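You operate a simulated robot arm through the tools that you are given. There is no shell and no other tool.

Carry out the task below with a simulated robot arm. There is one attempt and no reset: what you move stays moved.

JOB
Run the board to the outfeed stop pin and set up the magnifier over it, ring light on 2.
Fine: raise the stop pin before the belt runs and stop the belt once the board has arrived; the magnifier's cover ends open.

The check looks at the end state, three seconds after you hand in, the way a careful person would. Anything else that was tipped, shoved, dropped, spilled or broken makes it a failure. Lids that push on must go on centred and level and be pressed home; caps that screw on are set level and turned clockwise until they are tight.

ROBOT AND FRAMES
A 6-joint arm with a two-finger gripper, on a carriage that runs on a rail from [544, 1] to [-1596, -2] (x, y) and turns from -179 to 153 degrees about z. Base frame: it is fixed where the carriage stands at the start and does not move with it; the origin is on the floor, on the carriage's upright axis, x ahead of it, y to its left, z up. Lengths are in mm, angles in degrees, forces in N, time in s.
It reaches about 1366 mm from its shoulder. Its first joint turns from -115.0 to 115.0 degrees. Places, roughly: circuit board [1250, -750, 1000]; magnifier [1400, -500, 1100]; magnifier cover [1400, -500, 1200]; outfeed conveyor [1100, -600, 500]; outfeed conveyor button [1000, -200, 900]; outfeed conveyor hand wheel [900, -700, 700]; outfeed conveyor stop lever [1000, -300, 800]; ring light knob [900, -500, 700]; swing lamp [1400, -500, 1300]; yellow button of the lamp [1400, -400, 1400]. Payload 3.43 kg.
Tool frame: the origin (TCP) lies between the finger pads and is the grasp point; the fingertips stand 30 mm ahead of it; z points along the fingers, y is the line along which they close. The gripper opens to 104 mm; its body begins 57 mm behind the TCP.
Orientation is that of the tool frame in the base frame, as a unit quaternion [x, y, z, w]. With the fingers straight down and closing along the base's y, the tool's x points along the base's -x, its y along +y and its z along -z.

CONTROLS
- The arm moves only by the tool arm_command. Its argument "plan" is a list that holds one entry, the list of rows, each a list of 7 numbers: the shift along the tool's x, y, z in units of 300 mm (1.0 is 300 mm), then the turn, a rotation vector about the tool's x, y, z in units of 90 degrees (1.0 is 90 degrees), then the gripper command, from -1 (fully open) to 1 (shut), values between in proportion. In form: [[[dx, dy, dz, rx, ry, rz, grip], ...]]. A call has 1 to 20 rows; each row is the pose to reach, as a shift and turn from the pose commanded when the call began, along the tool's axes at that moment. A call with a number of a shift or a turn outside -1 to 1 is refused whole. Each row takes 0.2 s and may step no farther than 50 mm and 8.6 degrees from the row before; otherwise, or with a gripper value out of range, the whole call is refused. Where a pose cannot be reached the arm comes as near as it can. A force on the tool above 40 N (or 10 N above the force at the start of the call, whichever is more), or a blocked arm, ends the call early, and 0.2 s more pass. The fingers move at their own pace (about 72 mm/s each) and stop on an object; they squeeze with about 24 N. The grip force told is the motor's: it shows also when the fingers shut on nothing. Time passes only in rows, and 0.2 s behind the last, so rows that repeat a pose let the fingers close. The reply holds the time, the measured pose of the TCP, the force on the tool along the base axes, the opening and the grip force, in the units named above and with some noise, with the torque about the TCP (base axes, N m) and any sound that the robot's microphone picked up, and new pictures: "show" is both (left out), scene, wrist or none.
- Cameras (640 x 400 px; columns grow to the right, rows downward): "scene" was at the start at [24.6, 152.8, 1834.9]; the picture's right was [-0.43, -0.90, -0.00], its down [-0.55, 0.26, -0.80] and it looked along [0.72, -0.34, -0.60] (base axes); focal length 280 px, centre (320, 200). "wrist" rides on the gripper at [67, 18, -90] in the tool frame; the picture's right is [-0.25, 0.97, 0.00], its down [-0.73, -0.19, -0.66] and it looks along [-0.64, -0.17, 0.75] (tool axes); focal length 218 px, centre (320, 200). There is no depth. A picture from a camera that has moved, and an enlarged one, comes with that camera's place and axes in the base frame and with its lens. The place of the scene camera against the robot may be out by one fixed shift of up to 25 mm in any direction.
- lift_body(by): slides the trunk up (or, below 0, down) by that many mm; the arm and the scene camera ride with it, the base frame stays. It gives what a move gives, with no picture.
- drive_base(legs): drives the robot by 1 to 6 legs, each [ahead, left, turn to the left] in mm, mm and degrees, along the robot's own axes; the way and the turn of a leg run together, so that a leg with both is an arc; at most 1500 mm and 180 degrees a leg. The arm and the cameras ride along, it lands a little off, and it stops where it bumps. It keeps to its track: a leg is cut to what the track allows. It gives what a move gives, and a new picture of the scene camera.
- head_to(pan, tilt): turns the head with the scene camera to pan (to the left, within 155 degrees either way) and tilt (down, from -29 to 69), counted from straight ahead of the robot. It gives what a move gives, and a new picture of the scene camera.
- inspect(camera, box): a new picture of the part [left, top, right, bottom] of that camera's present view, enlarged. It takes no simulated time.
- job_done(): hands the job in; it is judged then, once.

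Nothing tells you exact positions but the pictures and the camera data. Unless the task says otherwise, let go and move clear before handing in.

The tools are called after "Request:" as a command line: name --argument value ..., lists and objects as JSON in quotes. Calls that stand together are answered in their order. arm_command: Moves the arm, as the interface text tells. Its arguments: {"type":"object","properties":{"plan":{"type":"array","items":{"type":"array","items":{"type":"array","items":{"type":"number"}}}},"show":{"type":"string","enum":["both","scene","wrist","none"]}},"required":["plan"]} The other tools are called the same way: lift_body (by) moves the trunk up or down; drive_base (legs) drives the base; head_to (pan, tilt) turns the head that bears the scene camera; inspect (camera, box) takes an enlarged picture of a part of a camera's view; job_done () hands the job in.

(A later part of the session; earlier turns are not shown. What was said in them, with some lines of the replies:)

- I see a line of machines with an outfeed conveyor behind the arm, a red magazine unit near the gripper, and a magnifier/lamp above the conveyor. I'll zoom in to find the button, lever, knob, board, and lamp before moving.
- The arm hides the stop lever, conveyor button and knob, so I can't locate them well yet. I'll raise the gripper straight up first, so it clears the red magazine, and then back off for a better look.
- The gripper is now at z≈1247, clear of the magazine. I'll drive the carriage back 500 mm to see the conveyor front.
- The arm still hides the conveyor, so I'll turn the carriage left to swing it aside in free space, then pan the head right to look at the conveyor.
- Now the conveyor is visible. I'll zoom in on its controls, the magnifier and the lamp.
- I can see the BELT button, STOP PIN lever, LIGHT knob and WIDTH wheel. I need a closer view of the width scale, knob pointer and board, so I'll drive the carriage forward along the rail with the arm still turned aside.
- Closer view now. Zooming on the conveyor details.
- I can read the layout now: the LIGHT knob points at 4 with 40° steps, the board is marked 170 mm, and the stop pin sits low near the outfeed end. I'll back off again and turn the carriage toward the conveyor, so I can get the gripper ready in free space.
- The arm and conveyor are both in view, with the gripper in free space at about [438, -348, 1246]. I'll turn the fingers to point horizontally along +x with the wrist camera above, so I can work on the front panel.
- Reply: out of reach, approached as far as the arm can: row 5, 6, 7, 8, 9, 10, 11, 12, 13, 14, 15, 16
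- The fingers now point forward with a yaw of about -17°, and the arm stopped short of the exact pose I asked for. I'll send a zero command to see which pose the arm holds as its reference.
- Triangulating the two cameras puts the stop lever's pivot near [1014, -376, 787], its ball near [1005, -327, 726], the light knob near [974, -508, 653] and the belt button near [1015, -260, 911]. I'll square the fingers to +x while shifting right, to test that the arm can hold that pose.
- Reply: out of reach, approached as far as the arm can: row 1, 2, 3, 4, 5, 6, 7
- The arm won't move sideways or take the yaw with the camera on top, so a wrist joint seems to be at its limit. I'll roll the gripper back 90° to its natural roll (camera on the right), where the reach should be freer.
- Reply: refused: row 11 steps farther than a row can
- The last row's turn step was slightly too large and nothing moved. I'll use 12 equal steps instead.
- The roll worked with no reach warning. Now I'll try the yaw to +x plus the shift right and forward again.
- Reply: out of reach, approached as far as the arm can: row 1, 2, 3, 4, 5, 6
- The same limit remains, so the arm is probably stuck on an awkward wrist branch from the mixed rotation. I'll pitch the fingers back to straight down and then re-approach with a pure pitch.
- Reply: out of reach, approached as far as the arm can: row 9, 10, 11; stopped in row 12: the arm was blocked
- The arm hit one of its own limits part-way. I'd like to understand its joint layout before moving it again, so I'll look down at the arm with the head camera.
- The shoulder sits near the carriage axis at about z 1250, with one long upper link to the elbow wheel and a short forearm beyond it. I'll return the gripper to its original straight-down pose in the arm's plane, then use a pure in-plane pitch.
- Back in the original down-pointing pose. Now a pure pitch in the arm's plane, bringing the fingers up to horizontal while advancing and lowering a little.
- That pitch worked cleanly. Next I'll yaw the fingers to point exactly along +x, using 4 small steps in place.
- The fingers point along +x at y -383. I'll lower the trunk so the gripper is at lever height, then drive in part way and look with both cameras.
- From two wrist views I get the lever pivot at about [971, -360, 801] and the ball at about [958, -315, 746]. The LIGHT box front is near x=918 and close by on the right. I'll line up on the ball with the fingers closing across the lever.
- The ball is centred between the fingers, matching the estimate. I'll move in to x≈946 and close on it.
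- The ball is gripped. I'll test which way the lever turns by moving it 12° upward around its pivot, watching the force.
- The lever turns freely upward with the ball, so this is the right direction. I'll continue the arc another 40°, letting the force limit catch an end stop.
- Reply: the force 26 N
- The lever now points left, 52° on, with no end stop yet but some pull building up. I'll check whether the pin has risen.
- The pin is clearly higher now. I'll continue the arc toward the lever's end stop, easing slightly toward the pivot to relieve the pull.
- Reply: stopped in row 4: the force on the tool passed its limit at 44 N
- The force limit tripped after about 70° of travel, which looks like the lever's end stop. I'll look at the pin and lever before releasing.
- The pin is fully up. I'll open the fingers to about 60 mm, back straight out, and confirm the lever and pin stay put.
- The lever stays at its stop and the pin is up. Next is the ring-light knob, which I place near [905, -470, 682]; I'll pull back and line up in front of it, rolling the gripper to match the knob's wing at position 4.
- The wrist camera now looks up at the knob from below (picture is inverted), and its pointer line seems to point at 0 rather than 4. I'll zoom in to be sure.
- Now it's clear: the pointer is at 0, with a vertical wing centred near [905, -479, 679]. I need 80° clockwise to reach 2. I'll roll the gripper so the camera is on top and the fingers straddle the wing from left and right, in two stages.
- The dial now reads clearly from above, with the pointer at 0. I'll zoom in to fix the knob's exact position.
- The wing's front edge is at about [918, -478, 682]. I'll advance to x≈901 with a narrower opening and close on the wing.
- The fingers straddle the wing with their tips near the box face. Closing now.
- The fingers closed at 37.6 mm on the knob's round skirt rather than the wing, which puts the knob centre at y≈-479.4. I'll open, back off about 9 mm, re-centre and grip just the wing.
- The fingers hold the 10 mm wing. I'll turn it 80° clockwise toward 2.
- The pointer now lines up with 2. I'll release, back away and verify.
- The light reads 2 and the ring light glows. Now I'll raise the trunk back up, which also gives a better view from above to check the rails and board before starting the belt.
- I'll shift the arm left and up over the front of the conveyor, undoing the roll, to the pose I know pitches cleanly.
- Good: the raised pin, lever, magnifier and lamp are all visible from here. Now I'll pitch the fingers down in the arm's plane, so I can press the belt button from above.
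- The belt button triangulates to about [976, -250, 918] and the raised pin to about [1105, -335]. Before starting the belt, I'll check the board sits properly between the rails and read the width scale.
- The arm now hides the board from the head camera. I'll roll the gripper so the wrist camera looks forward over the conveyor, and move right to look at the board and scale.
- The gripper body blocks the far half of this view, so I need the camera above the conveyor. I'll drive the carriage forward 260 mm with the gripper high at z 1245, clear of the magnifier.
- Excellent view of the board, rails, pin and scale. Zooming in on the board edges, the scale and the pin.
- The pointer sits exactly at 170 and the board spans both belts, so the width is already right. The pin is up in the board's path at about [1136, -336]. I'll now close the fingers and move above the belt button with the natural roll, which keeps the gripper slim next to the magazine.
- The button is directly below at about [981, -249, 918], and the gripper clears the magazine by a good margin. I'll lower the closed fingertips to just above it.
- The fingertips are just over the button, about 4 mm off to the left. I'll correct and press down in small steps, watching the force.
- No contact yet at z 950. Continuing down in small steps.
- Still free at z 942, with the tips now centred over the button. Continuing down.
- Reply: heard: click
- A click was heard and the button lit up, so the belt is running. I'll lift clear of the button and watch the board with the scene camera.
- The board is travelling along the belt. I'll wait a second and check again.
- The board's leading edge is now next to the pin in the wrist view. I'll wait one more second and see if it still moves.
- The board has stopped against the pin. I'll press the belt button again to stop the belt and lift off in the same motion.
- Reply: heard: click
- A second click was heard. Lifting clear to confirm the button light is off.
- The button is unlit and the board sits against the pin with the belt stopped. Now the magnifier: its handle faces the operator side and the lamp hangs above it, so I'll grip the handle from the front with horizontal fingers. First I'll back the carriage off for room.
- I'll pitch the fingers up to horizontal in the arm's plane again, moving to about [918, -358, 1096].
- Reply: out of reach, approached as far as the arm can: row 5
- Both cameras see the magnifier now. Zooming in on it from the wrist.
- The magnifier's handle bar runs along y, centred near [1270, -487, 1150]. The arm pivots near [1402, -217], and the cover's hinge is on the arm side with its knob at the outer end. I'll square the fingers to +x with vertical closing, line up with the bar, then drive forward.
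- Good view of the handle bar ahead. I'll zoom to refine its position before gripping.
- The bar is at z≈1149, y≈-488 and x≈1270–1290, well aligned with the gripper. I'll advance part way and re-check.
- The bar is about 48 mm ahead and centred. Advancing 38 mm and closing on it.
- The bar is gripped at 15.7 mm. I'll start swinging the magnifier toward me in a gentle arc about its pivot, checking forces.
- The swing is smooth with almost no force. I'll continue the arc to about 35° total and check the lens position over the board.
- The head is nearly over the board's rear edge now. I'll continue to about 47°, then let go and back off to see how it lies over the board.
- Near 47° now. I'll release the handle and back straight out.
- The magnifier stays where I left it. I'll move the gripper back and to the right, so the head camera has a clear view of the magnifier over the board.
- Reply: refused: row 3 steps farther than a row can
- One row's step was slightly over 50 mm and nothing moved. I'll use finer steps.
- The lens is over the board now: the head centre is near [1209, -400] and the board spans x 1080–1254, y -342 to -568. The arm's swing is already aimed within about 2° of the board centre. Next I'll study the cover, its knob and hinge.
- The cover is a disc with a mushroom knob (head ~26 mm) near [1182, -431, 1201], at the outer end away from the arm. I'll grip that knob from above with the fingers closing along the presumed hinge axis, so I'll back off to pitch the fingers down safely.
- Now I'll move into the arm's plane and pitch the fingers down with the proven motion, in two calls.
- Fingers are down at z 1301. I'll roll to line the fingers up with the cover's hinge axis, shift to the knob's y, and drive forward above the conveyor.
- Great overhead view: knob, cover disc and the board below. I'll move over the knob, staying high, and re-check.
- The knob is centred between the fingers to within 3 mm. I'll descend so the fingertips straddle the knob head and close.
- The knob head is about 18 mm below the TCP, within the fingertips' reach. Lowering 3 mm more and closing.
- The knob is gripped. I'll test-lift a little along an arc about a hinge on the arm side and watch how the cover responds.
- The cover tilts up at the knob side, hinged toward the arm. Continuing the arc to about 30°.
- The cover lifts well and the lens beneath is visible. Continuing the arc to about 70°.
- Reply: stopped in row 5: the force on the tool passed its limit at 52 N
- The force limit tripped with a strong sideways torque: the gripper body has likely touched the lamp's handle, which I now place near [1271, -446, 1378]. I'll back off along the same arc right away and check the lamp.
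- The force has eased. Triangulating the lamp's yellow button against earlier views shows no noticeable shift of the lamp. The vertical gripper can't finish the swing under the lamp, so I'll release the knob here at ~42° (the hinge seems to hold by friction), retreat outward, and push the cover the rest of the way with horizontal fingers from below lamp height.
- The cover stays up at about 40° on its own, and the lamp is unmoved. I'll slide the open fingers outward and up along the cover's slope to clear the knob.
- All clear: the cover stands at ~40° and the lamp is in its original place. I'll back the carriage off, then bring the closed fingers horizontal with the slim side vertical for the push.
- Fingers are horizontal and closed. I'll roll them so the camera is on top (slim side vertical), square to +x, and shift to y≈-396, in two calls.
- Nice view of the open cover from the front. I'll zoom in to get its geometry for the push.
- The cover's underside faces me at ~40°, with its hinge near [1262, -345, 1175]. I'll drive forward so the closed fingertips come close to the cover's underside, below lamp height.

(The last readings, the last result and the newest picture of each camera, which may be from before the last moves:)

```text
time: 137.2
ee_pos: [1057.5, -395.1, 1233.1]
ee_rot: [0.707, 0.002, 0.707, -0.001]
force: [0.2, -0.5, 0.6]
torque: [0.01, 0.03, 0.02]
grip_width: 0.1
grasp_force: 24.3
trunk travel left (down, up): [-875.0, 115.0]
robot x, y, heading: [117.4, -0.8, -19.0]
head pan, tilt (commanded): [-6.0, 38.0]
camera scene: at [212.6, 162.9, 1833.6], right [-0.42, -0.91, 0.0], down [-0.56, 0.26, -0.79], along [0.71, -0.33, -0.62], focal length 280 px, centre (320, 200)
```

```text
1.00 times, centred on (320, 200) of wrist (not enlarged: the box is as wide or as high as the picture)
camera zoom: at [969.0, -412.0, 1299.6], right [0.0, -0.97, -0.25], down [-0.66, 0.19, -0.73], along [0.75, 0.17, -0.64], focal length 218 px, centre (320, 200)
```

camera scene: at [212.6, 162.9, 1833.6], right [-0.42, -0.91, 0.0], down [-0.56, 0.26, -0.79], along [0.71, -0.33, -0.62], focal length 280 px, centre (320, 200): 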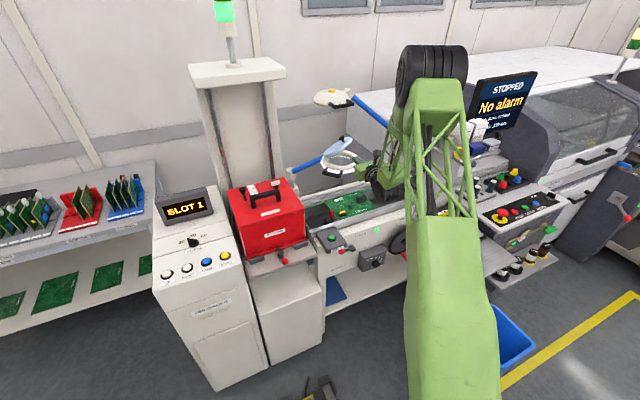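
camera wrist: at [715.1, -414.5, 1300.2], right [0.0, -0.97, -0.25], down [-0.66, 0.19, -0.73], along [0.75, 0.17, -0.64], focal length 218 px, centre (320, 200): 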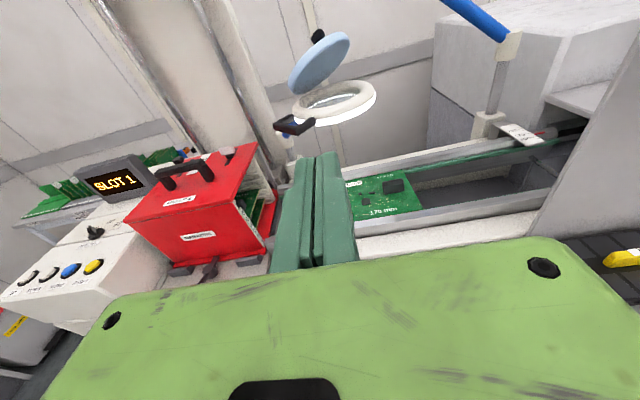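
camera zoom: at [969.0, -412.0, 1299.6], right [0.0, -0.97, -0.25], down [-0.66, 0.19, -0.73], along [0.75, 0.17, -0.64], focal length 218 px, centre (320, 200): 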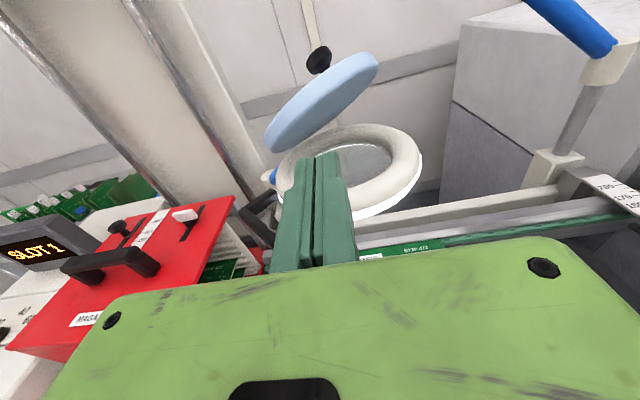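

The tips are lined up below the cover's underside. I'll move in to just short of contact.

Request:
arm_command --plan '[[[0, 0.009, 0.11, 0, 0, 0, 1], [0, 0.018, 0.22, 0, 0, 0, 1], [0, 0.027, 0.32, 0, 0, 0, 1], [0, 0.027, 0.32, 0, 0, 0, 1]]]' --show "wrist"

Request:
inspect --camera "scene" --box '[290, 80, 410, 200]'

```text
time: 138.2
ee_pos: [1153.7, -403.9, 1232.7]
ee_rot: [0.707, 0.0, 0.707, -0.001]
force: [0.2, 0.3, -0.2]
torque: [-0.04, 0.01, -0.03]
grip_width: 0.1
grasp_force: 24.3
trunk travel left (down, up): [-875.0, 115.0]
robot x, y, heading: [121.3, 1.3, -18.9]
head pan, tilt (commanded): [-6.0, 38.0]
camera wrist: at [1065.3, -421.5, 1299.8], right [0.0, -0.97, -0.25], down [-0.66, 0.19, -0.73], along [0.75, 0.17, -0.64], focal length 218 px, centre (320, 200)
```

wrist: 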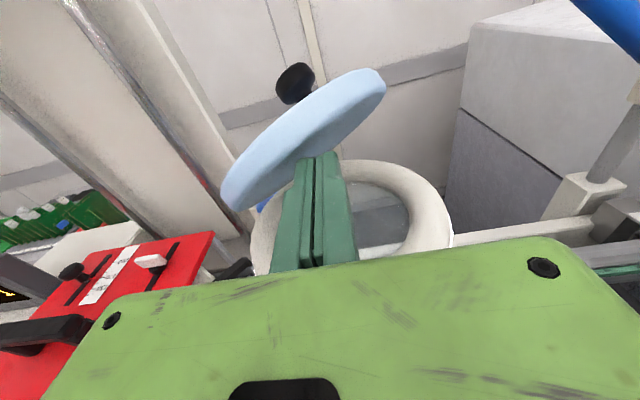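

```text
3.33 times, centred on (350, 140) of scene
camera zoom: at [212.4, 163.0, 1833.7], right [-0.42, -0.91, 0.0], down [-0.56, 0.26, -0.79], along [0.71, -0.33, -0.62], focal length 935 px, centre (220, 400)
```

zoom: 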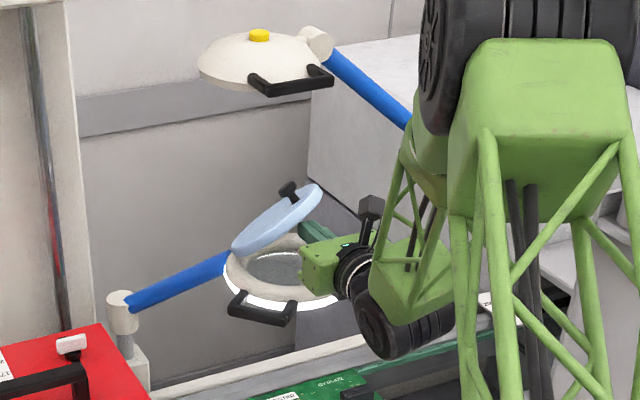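

The fingertips are just under the cover. I'll push inward along the arm's radial line in small steps, rising slightly.

Request:
arm_command --plan '[[[0.0083, -0.027, 0.0297, 0, 0, 0, 1], [0.0167, -0.054, 0.0593, 0, 0, 0, 1], [0.025, -0.081, 0.089, 0, 0, 0, 1], [0.0333, -0.108, 0.1187, 0, 0, 0, 1]]]' --show "wrist"

Request:
inspect --camera "scene" --box '[290, 80, 410, 200]'

```text
time: 139.2
ee_pos: [1190.2, -369.4, 1242.0]
ee_rot: [0.707, 0.002, 0.707, -0.001]
force: [0.1, 0.6, -0.5]
torque: [0.02, 0.0, -0.01]
grip_width: 0.0
grasp_force: 24.2
trunk travel left (down, up): [-875.0, 115.0]
robot x, y, heading: [120.5, -1.3, -18.8]
head pan, tilt (commanded): [-6.0, 38.0]
camera wrist: at [1101.2, -387.2, 1309.9], right [0.0, -0.97, -0.25], down [-0.66, 0.19, -0.73], along [0.75, 0.17, -0.64], focal length 218 px, centre (320, 200)
```

wrist: 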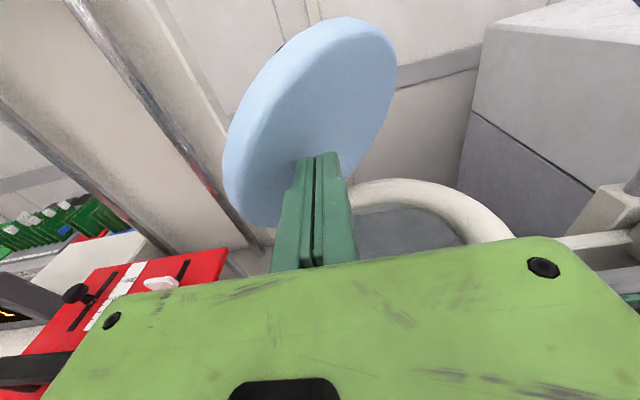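

```text
3.33 times, centred on (350, 140) of scene
camera zoom: at [212.3, 163.0, 1833.7], right [-0.42, -0.91, 0.0], down [-0.56, 0.26, -0.79], along [0.72, -0.33, -0.62], focal length 935 px, centre (220, 400)
```

zoom: 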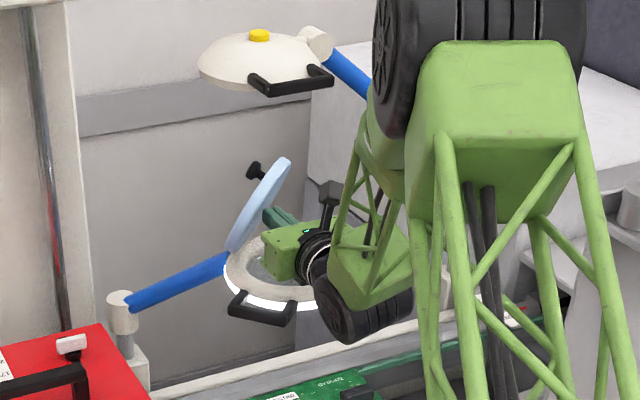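

The cover is rising smoothly to about 60° with no strain. Continuing the push.

Request:
arm_command --plan '[[[0.0083, -0.027, 0.0297, 0, 0, 0, 1], [0.0167, -0.054, 0.0593, 0, 0, 0, 1], [0.025, -0.081, 0.089, 0, 0, 0, 1], [0.03, -0.108, 0.1187, 0, 0, 0, 1]]]' --show "wrist"

Request:
inspect --camera "scene" --box '[290, 80, 410, 200]'

```text
time: 140.2
ee_pos: [1224.4, -336.7, 1251.2]
ee_rot: [0.707, 0.002, 0.707, -0.001]
force: [-0.1, -0.1, -0.7]
torque: [0.02, -0.01, 0.02]
grip_width: 0.0
grasp_force: 24.3
trunk travel left (down, up): [-875.0, 115.0]
robot x, y, heading: [121.2, -1.7, -18.9]
head pan, tilt (commanded): [-6.0, 38.0]
camera wrist: at [1136.4, -355.1, 1318.4], right [0.0, -0.97, -0.25], down [-0.66, 0.19, -0.73], along [0.75, 0.17, -0.64], focal length 218 px, centre (320, 200)
```

wrist: 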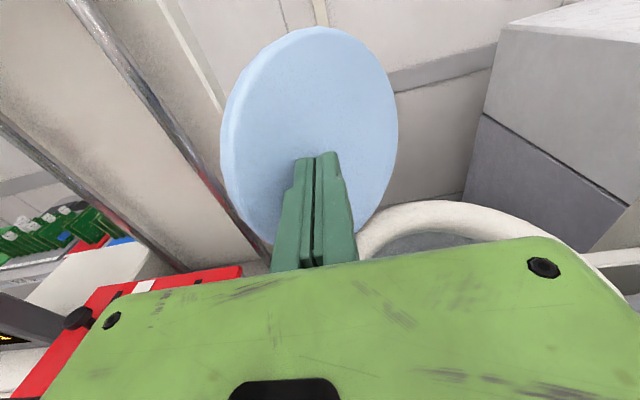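

```text
3.33 times, centred on (350, 140) of scene
camera zoom: at [212.3, 163.0, 1833.7], right [-0.42, -0.91, 0.0], down [-0.56, 0.26, -0.79], along [0.72, -0.33, -0.62], focal length 935 px, centre (220, 400)
```

zoom: 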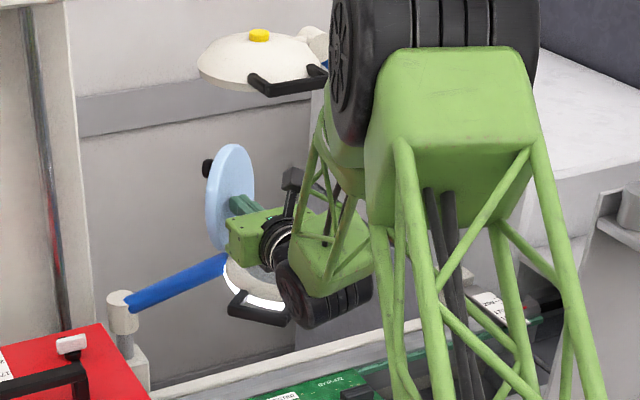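

The cover is now about vertical. I'll push a little further past vertical, watching for the stop.

Request:
arm_command --plan '[[[0.003, -0.018, 0.02, 0, 0, 0, 1], [0.006, -0.036, 0.04, 0, 0, 0, 1], [0.006, -0.05, 0.056, 0, 0, 0, 1]]]' --show "wrist"

Request:
inspect --camera "scene" --box '[290, 80, 410, 200]'

```text
time: 141.1
ee_pos: [1238.9, -326.4, 1252.7]
ee_rot: [0.707, -0.001, 0.707, -0.001]
force: [-15.3, -12.2, -2.1]
torque: [-0.12, 0.23, -0.09]
grip_width: 0.0
grasp_force: 23.0
trunk travel left (down, up): [-875.0, 115.0]
robot x, y, heading: [122.2, -0.8, -18.9]
head pan, tilt (commanded): [-6.0, 38.0]
camera wrist: at [1150.7, -343.8, 1320.0], right [0.0, -0.97, -0.25], down [-0.66, 0.19, -0.73], along [0.75, 0.17, -0.64], focal length 218 px, centre (320, 200)
```

wrist: 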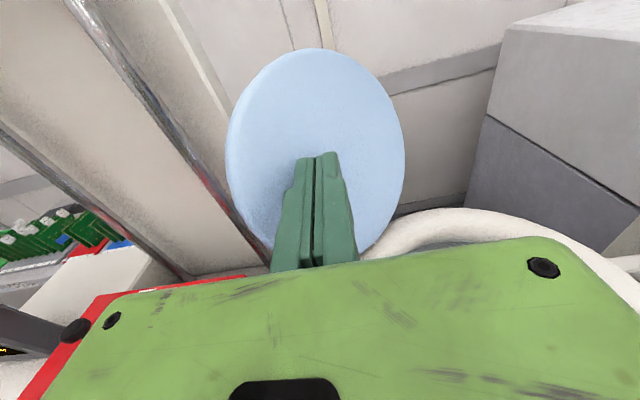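

```text
3.33 times, centred on (350, 140) of scene
camera zoom: at [211.2, 161.9, 1833.8], right [-0.42, -0.91, 0.0], down [-0.56, 0.26, -0.79], along [0.71, -0.33, -0.62], focal length 935 px, centre (220, 400)
```

zoom: 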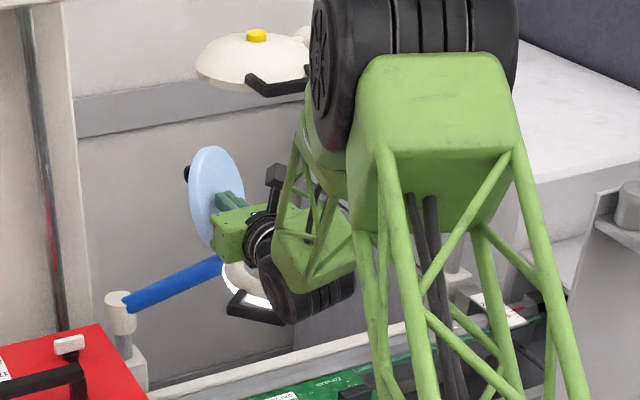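

The force built up to about 20 N along the push line, so the cover has reached its open stop past vertical. I'll retreat back along the same path.

Request:
arm_command --plan '[[[0, 0.03, -0.033, 0, 0, 0, 1], [0, 0.1, -0.11, 0, 0, 0, 1], [-0.02, 0.17, -0.19, 0, 0, 0, 1], [-0.04, 0.25, -0.28, 0, 0, 0, 1], [-0.04, 0.25, -0.42, 0, 0, 0, 1], [-0.04, 0.25, -0.56, 0, 0, 0, 1], [-0.04, 0.25, -0.7, 0, 0, 0, 1]]]' --show "wrist"

Request:
inspect --camera "scene" --box '[290, 80, 410, 200]'

```text
time: 142.7
ee_pos: [1030.3, -398.0, 1241.7]
ee_rot: [0.708, 0.0, 0.707, -0.002]
force: [-0.2, -0.1, -0.2]
torque: [0.03, -0.01, 0.05]
grip_width: 0.0
grasp_force: 23.8
trunk travel left (down, up): [-875.0, 115.0]
robot x, y, heading: [121.6, 0.0, -18.6]
head pan, tilt (commanded): [-6.0, 38.0]
camera wrist: at [942.0, -415.3, 1308.3], right [0.0, -0.97, -0.25], down [-0.66, 0.19, -0.73], along [0.75, 0.17, -0.64], focal length 218 px, centre (320, 200)
```

wrist: 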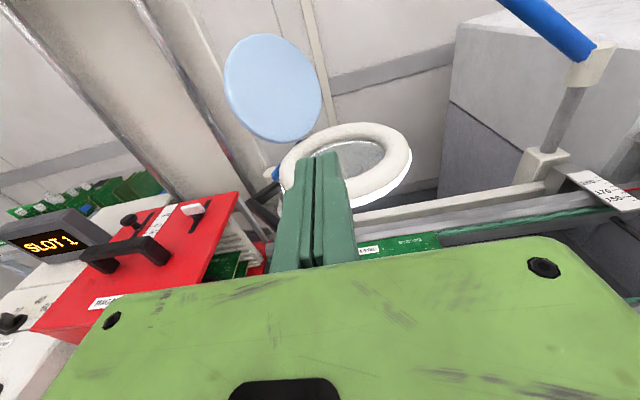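

```text
3.33 times, centred on (350, 140) of scene
camera zoom: at [212.2, 162.8, 1833.7], right [-0.42, -0.91, 0.0], down [-0.56, 0.26, -0.79], along [0.72, -0.33, -0.62], focal length 935 px, centre (220, 400)
```

zoom: 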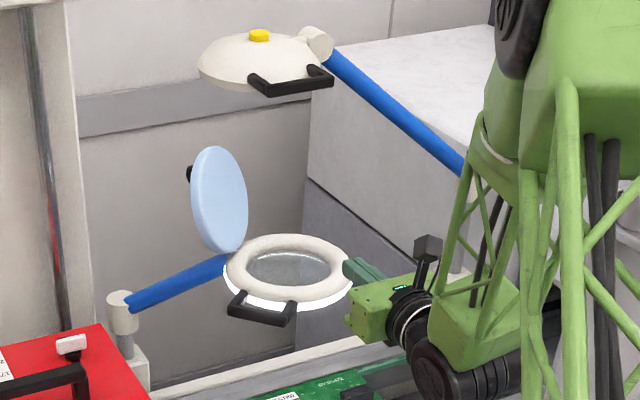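

The cover stays open past vertical, and the magnifier and lamp didn't shift. I'll drive the carriage back to move clear and then check every item.

Request:
drive_base --legs '[[-331, -114, 0]]'

Request:
head_to --pan -8 --tilt 36

```text
time: 144.9
ee_pos: [681.9, -395.6, 1242.1]
ee_rot: [0.707, 0.003, 0.707, -0.002]
force: [-0.3, -0.1, 0.3]
torque: [0.01, 0.04, 0.01]
grip_width: 0.2
grasp_force: 23.8
trunk travel left (down, up): [-875.0, 115.0]
robot x, y, heading: [-226.7, 0.6, -18.7]
head pan, tilt (commanded): [-6.0, 38.0]
camera scene: at [-137.9, 162.7, 1833.7], right [-0.42, -0.91, 0.0], down [-0.56, 0.26, -0.79], along [0.72, -0.33, -0.62], focal length 280 px, centre (320, 200)
```

scene: 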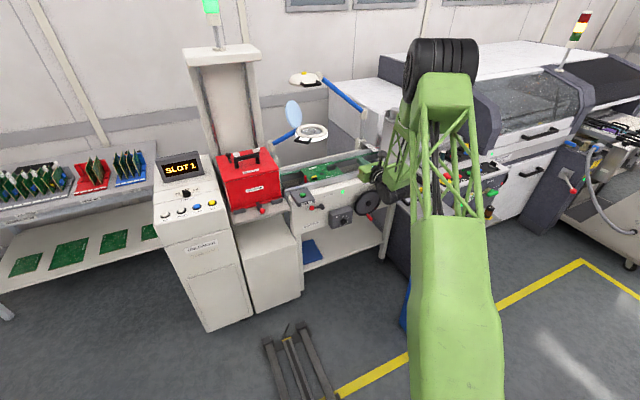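

```text
time: 145.5
ee_pos: [681.9, -396.7, 1240.9]
ee_rot: [0.707, 0.003, 0.707, -0.003]
force: [0.4, -0.1, -0.9]
torque: [-0.02, 0.0, 0.01]
grip_width: 0.0
grasp_force: 24.0
trunk travel left (down, up): [-875.0, 115.0]
robot x, y, heading: [-228.9, -0.7, -18.7]
head pan, tilt (commanded): [-8.0, 36.0]
camera scene: at [-137.8, 159.4, 1836.7], right [-0.45, -0.89, 0.0], down [-0.53, 0.26, -0.81], along [0.72, -0.36, -0.59], focal length 280 px, centre (320, 200)
```

scene: 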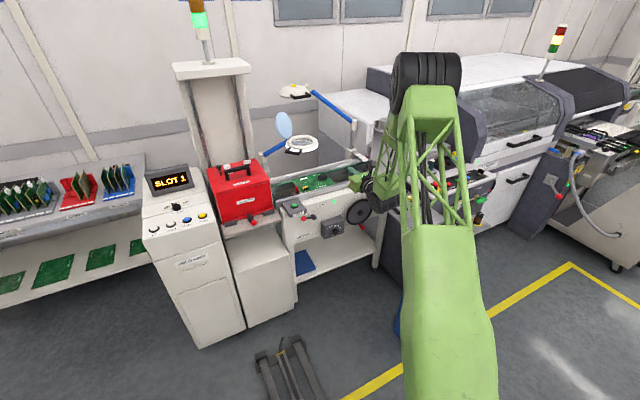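

Request:
inspect --camera "scene" --box '[250, 75, 378, 165]'

Request:
inspect --camera "scene" --box '[270, 150, 366, 245]'

Request:
inspect --camera "scene" --box '[276, 155, 346, 200]'

Request:
inspect --camera "scene" --box '[312, 212, 352, 242]'

```text
4.44 times, centred on (314, 120) of scene
camera zoom: at [-137.8, 159.4, 1836.7], right [-0.45, -0.89, 0.0], down [-0.53, 0.26, -0.81], along [0.72, -0.36, -0.59], focal length 1247 px, centre (347, 556)
```

zoom: 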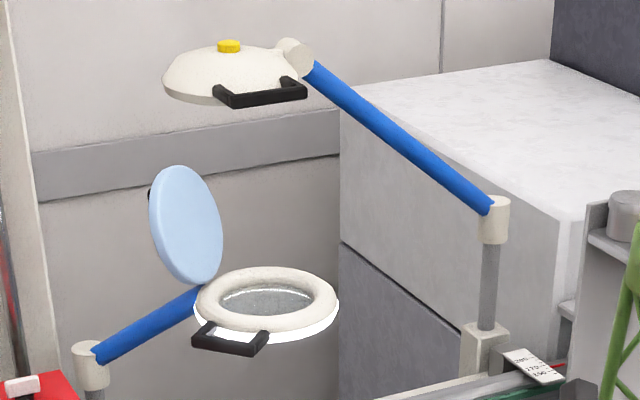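

```text
4.21 times, centred on (318, 198) of scene
camera zoom: at [-137.8, 159.4, 1836.7], right [-0.45, -0.89, 0.0], down [-0.53, 0.26, -0.81], along [0.72, -0.36, -0.59], focal length 1181 px, centre (328, 210)
```

zoom: 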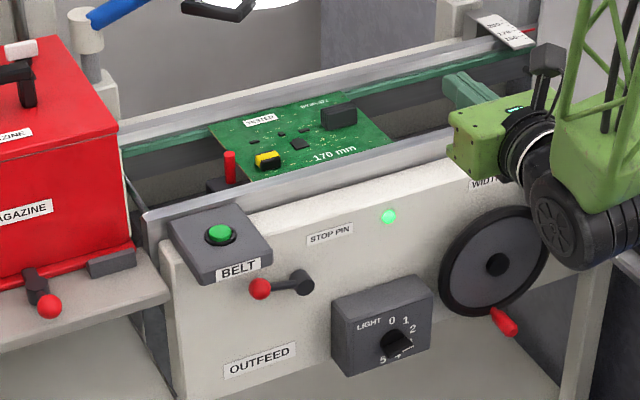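

```text
8.89 times, centred on (311, 178) of scene
camera zoom: at [-137.8, 159.4, 1836.7], right [-0.45, -0.89, 0.0], down [-0.53, 0.26, -0.81], along [0.72, -0.36, -0.59], focal length 2493 px, centre (400, 400)
```

zoom: 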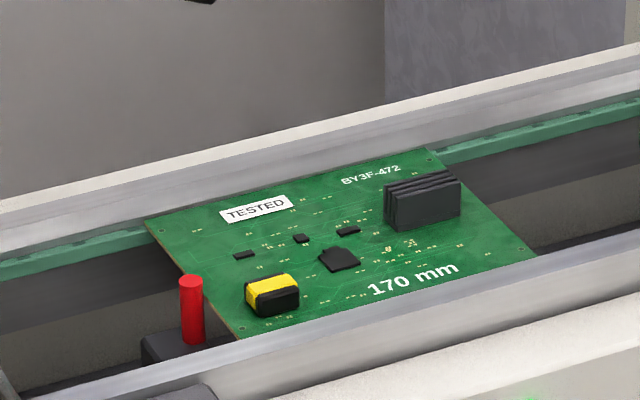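

```text
13.33 times, centred on (332, 227) of scene
camera zoom: at [-137.8, 159.4, 1836.7], right [-0.45, -0.89, 0.0], down [-0.53, 0.26, -0.81], along [0.72, -0.36, -0.59], focal length 3740 px, centre (160, -160)
```

zoom: 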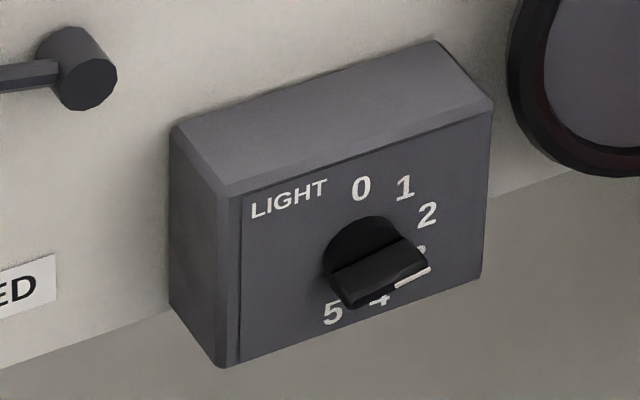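

Everything checks out:
- **Board and belt:** the board is against the raised pin, the sensor lamp is lit, and the belt button is off.
- **Light:** the knob is on 2 and the ring is glowing.
- **Magnifier:** it is over the board with its cover standing open.
- **Surroundings:** the swing lamp is where it was, and the arm is clear.

I'm handing in.

Request:
job_done

```text
The job is handed in.
```

The board is at the outfeed stop pin, the belt is off, and the magnifier stands over the board with its cover open and the ring light on 2. The job is handed in; no verdict came back.

- **Stop pin and belt:** I raised the pin before starting the belt and stopped the belt once the board rested against the pin. The rail scale already read 170 mm, matching the board, so I left the width alone.
- **Ring light:** The knob was at 0. I turned it to 2, and the ring is glowing.
- **Magnifier:** By my estimate, the lens centre is about 65–70 mm from the board's centre. That looks like the closest its swing arm can reach, so it covers the board off-centre, toward the rear of the pin end.
- **Cover:** It is open to its stop, past vertical, and stays there on its own.

**Lamp contact:** While I was lifting the cover, something blocked the gripper hard enough to trip the force limit (52 N). It was most likely the swing lamp's handle. I backed off at once, and before-and-after views put the lamp in the same place to within the few millimetres I could measure. I saw nothing else disturbed.
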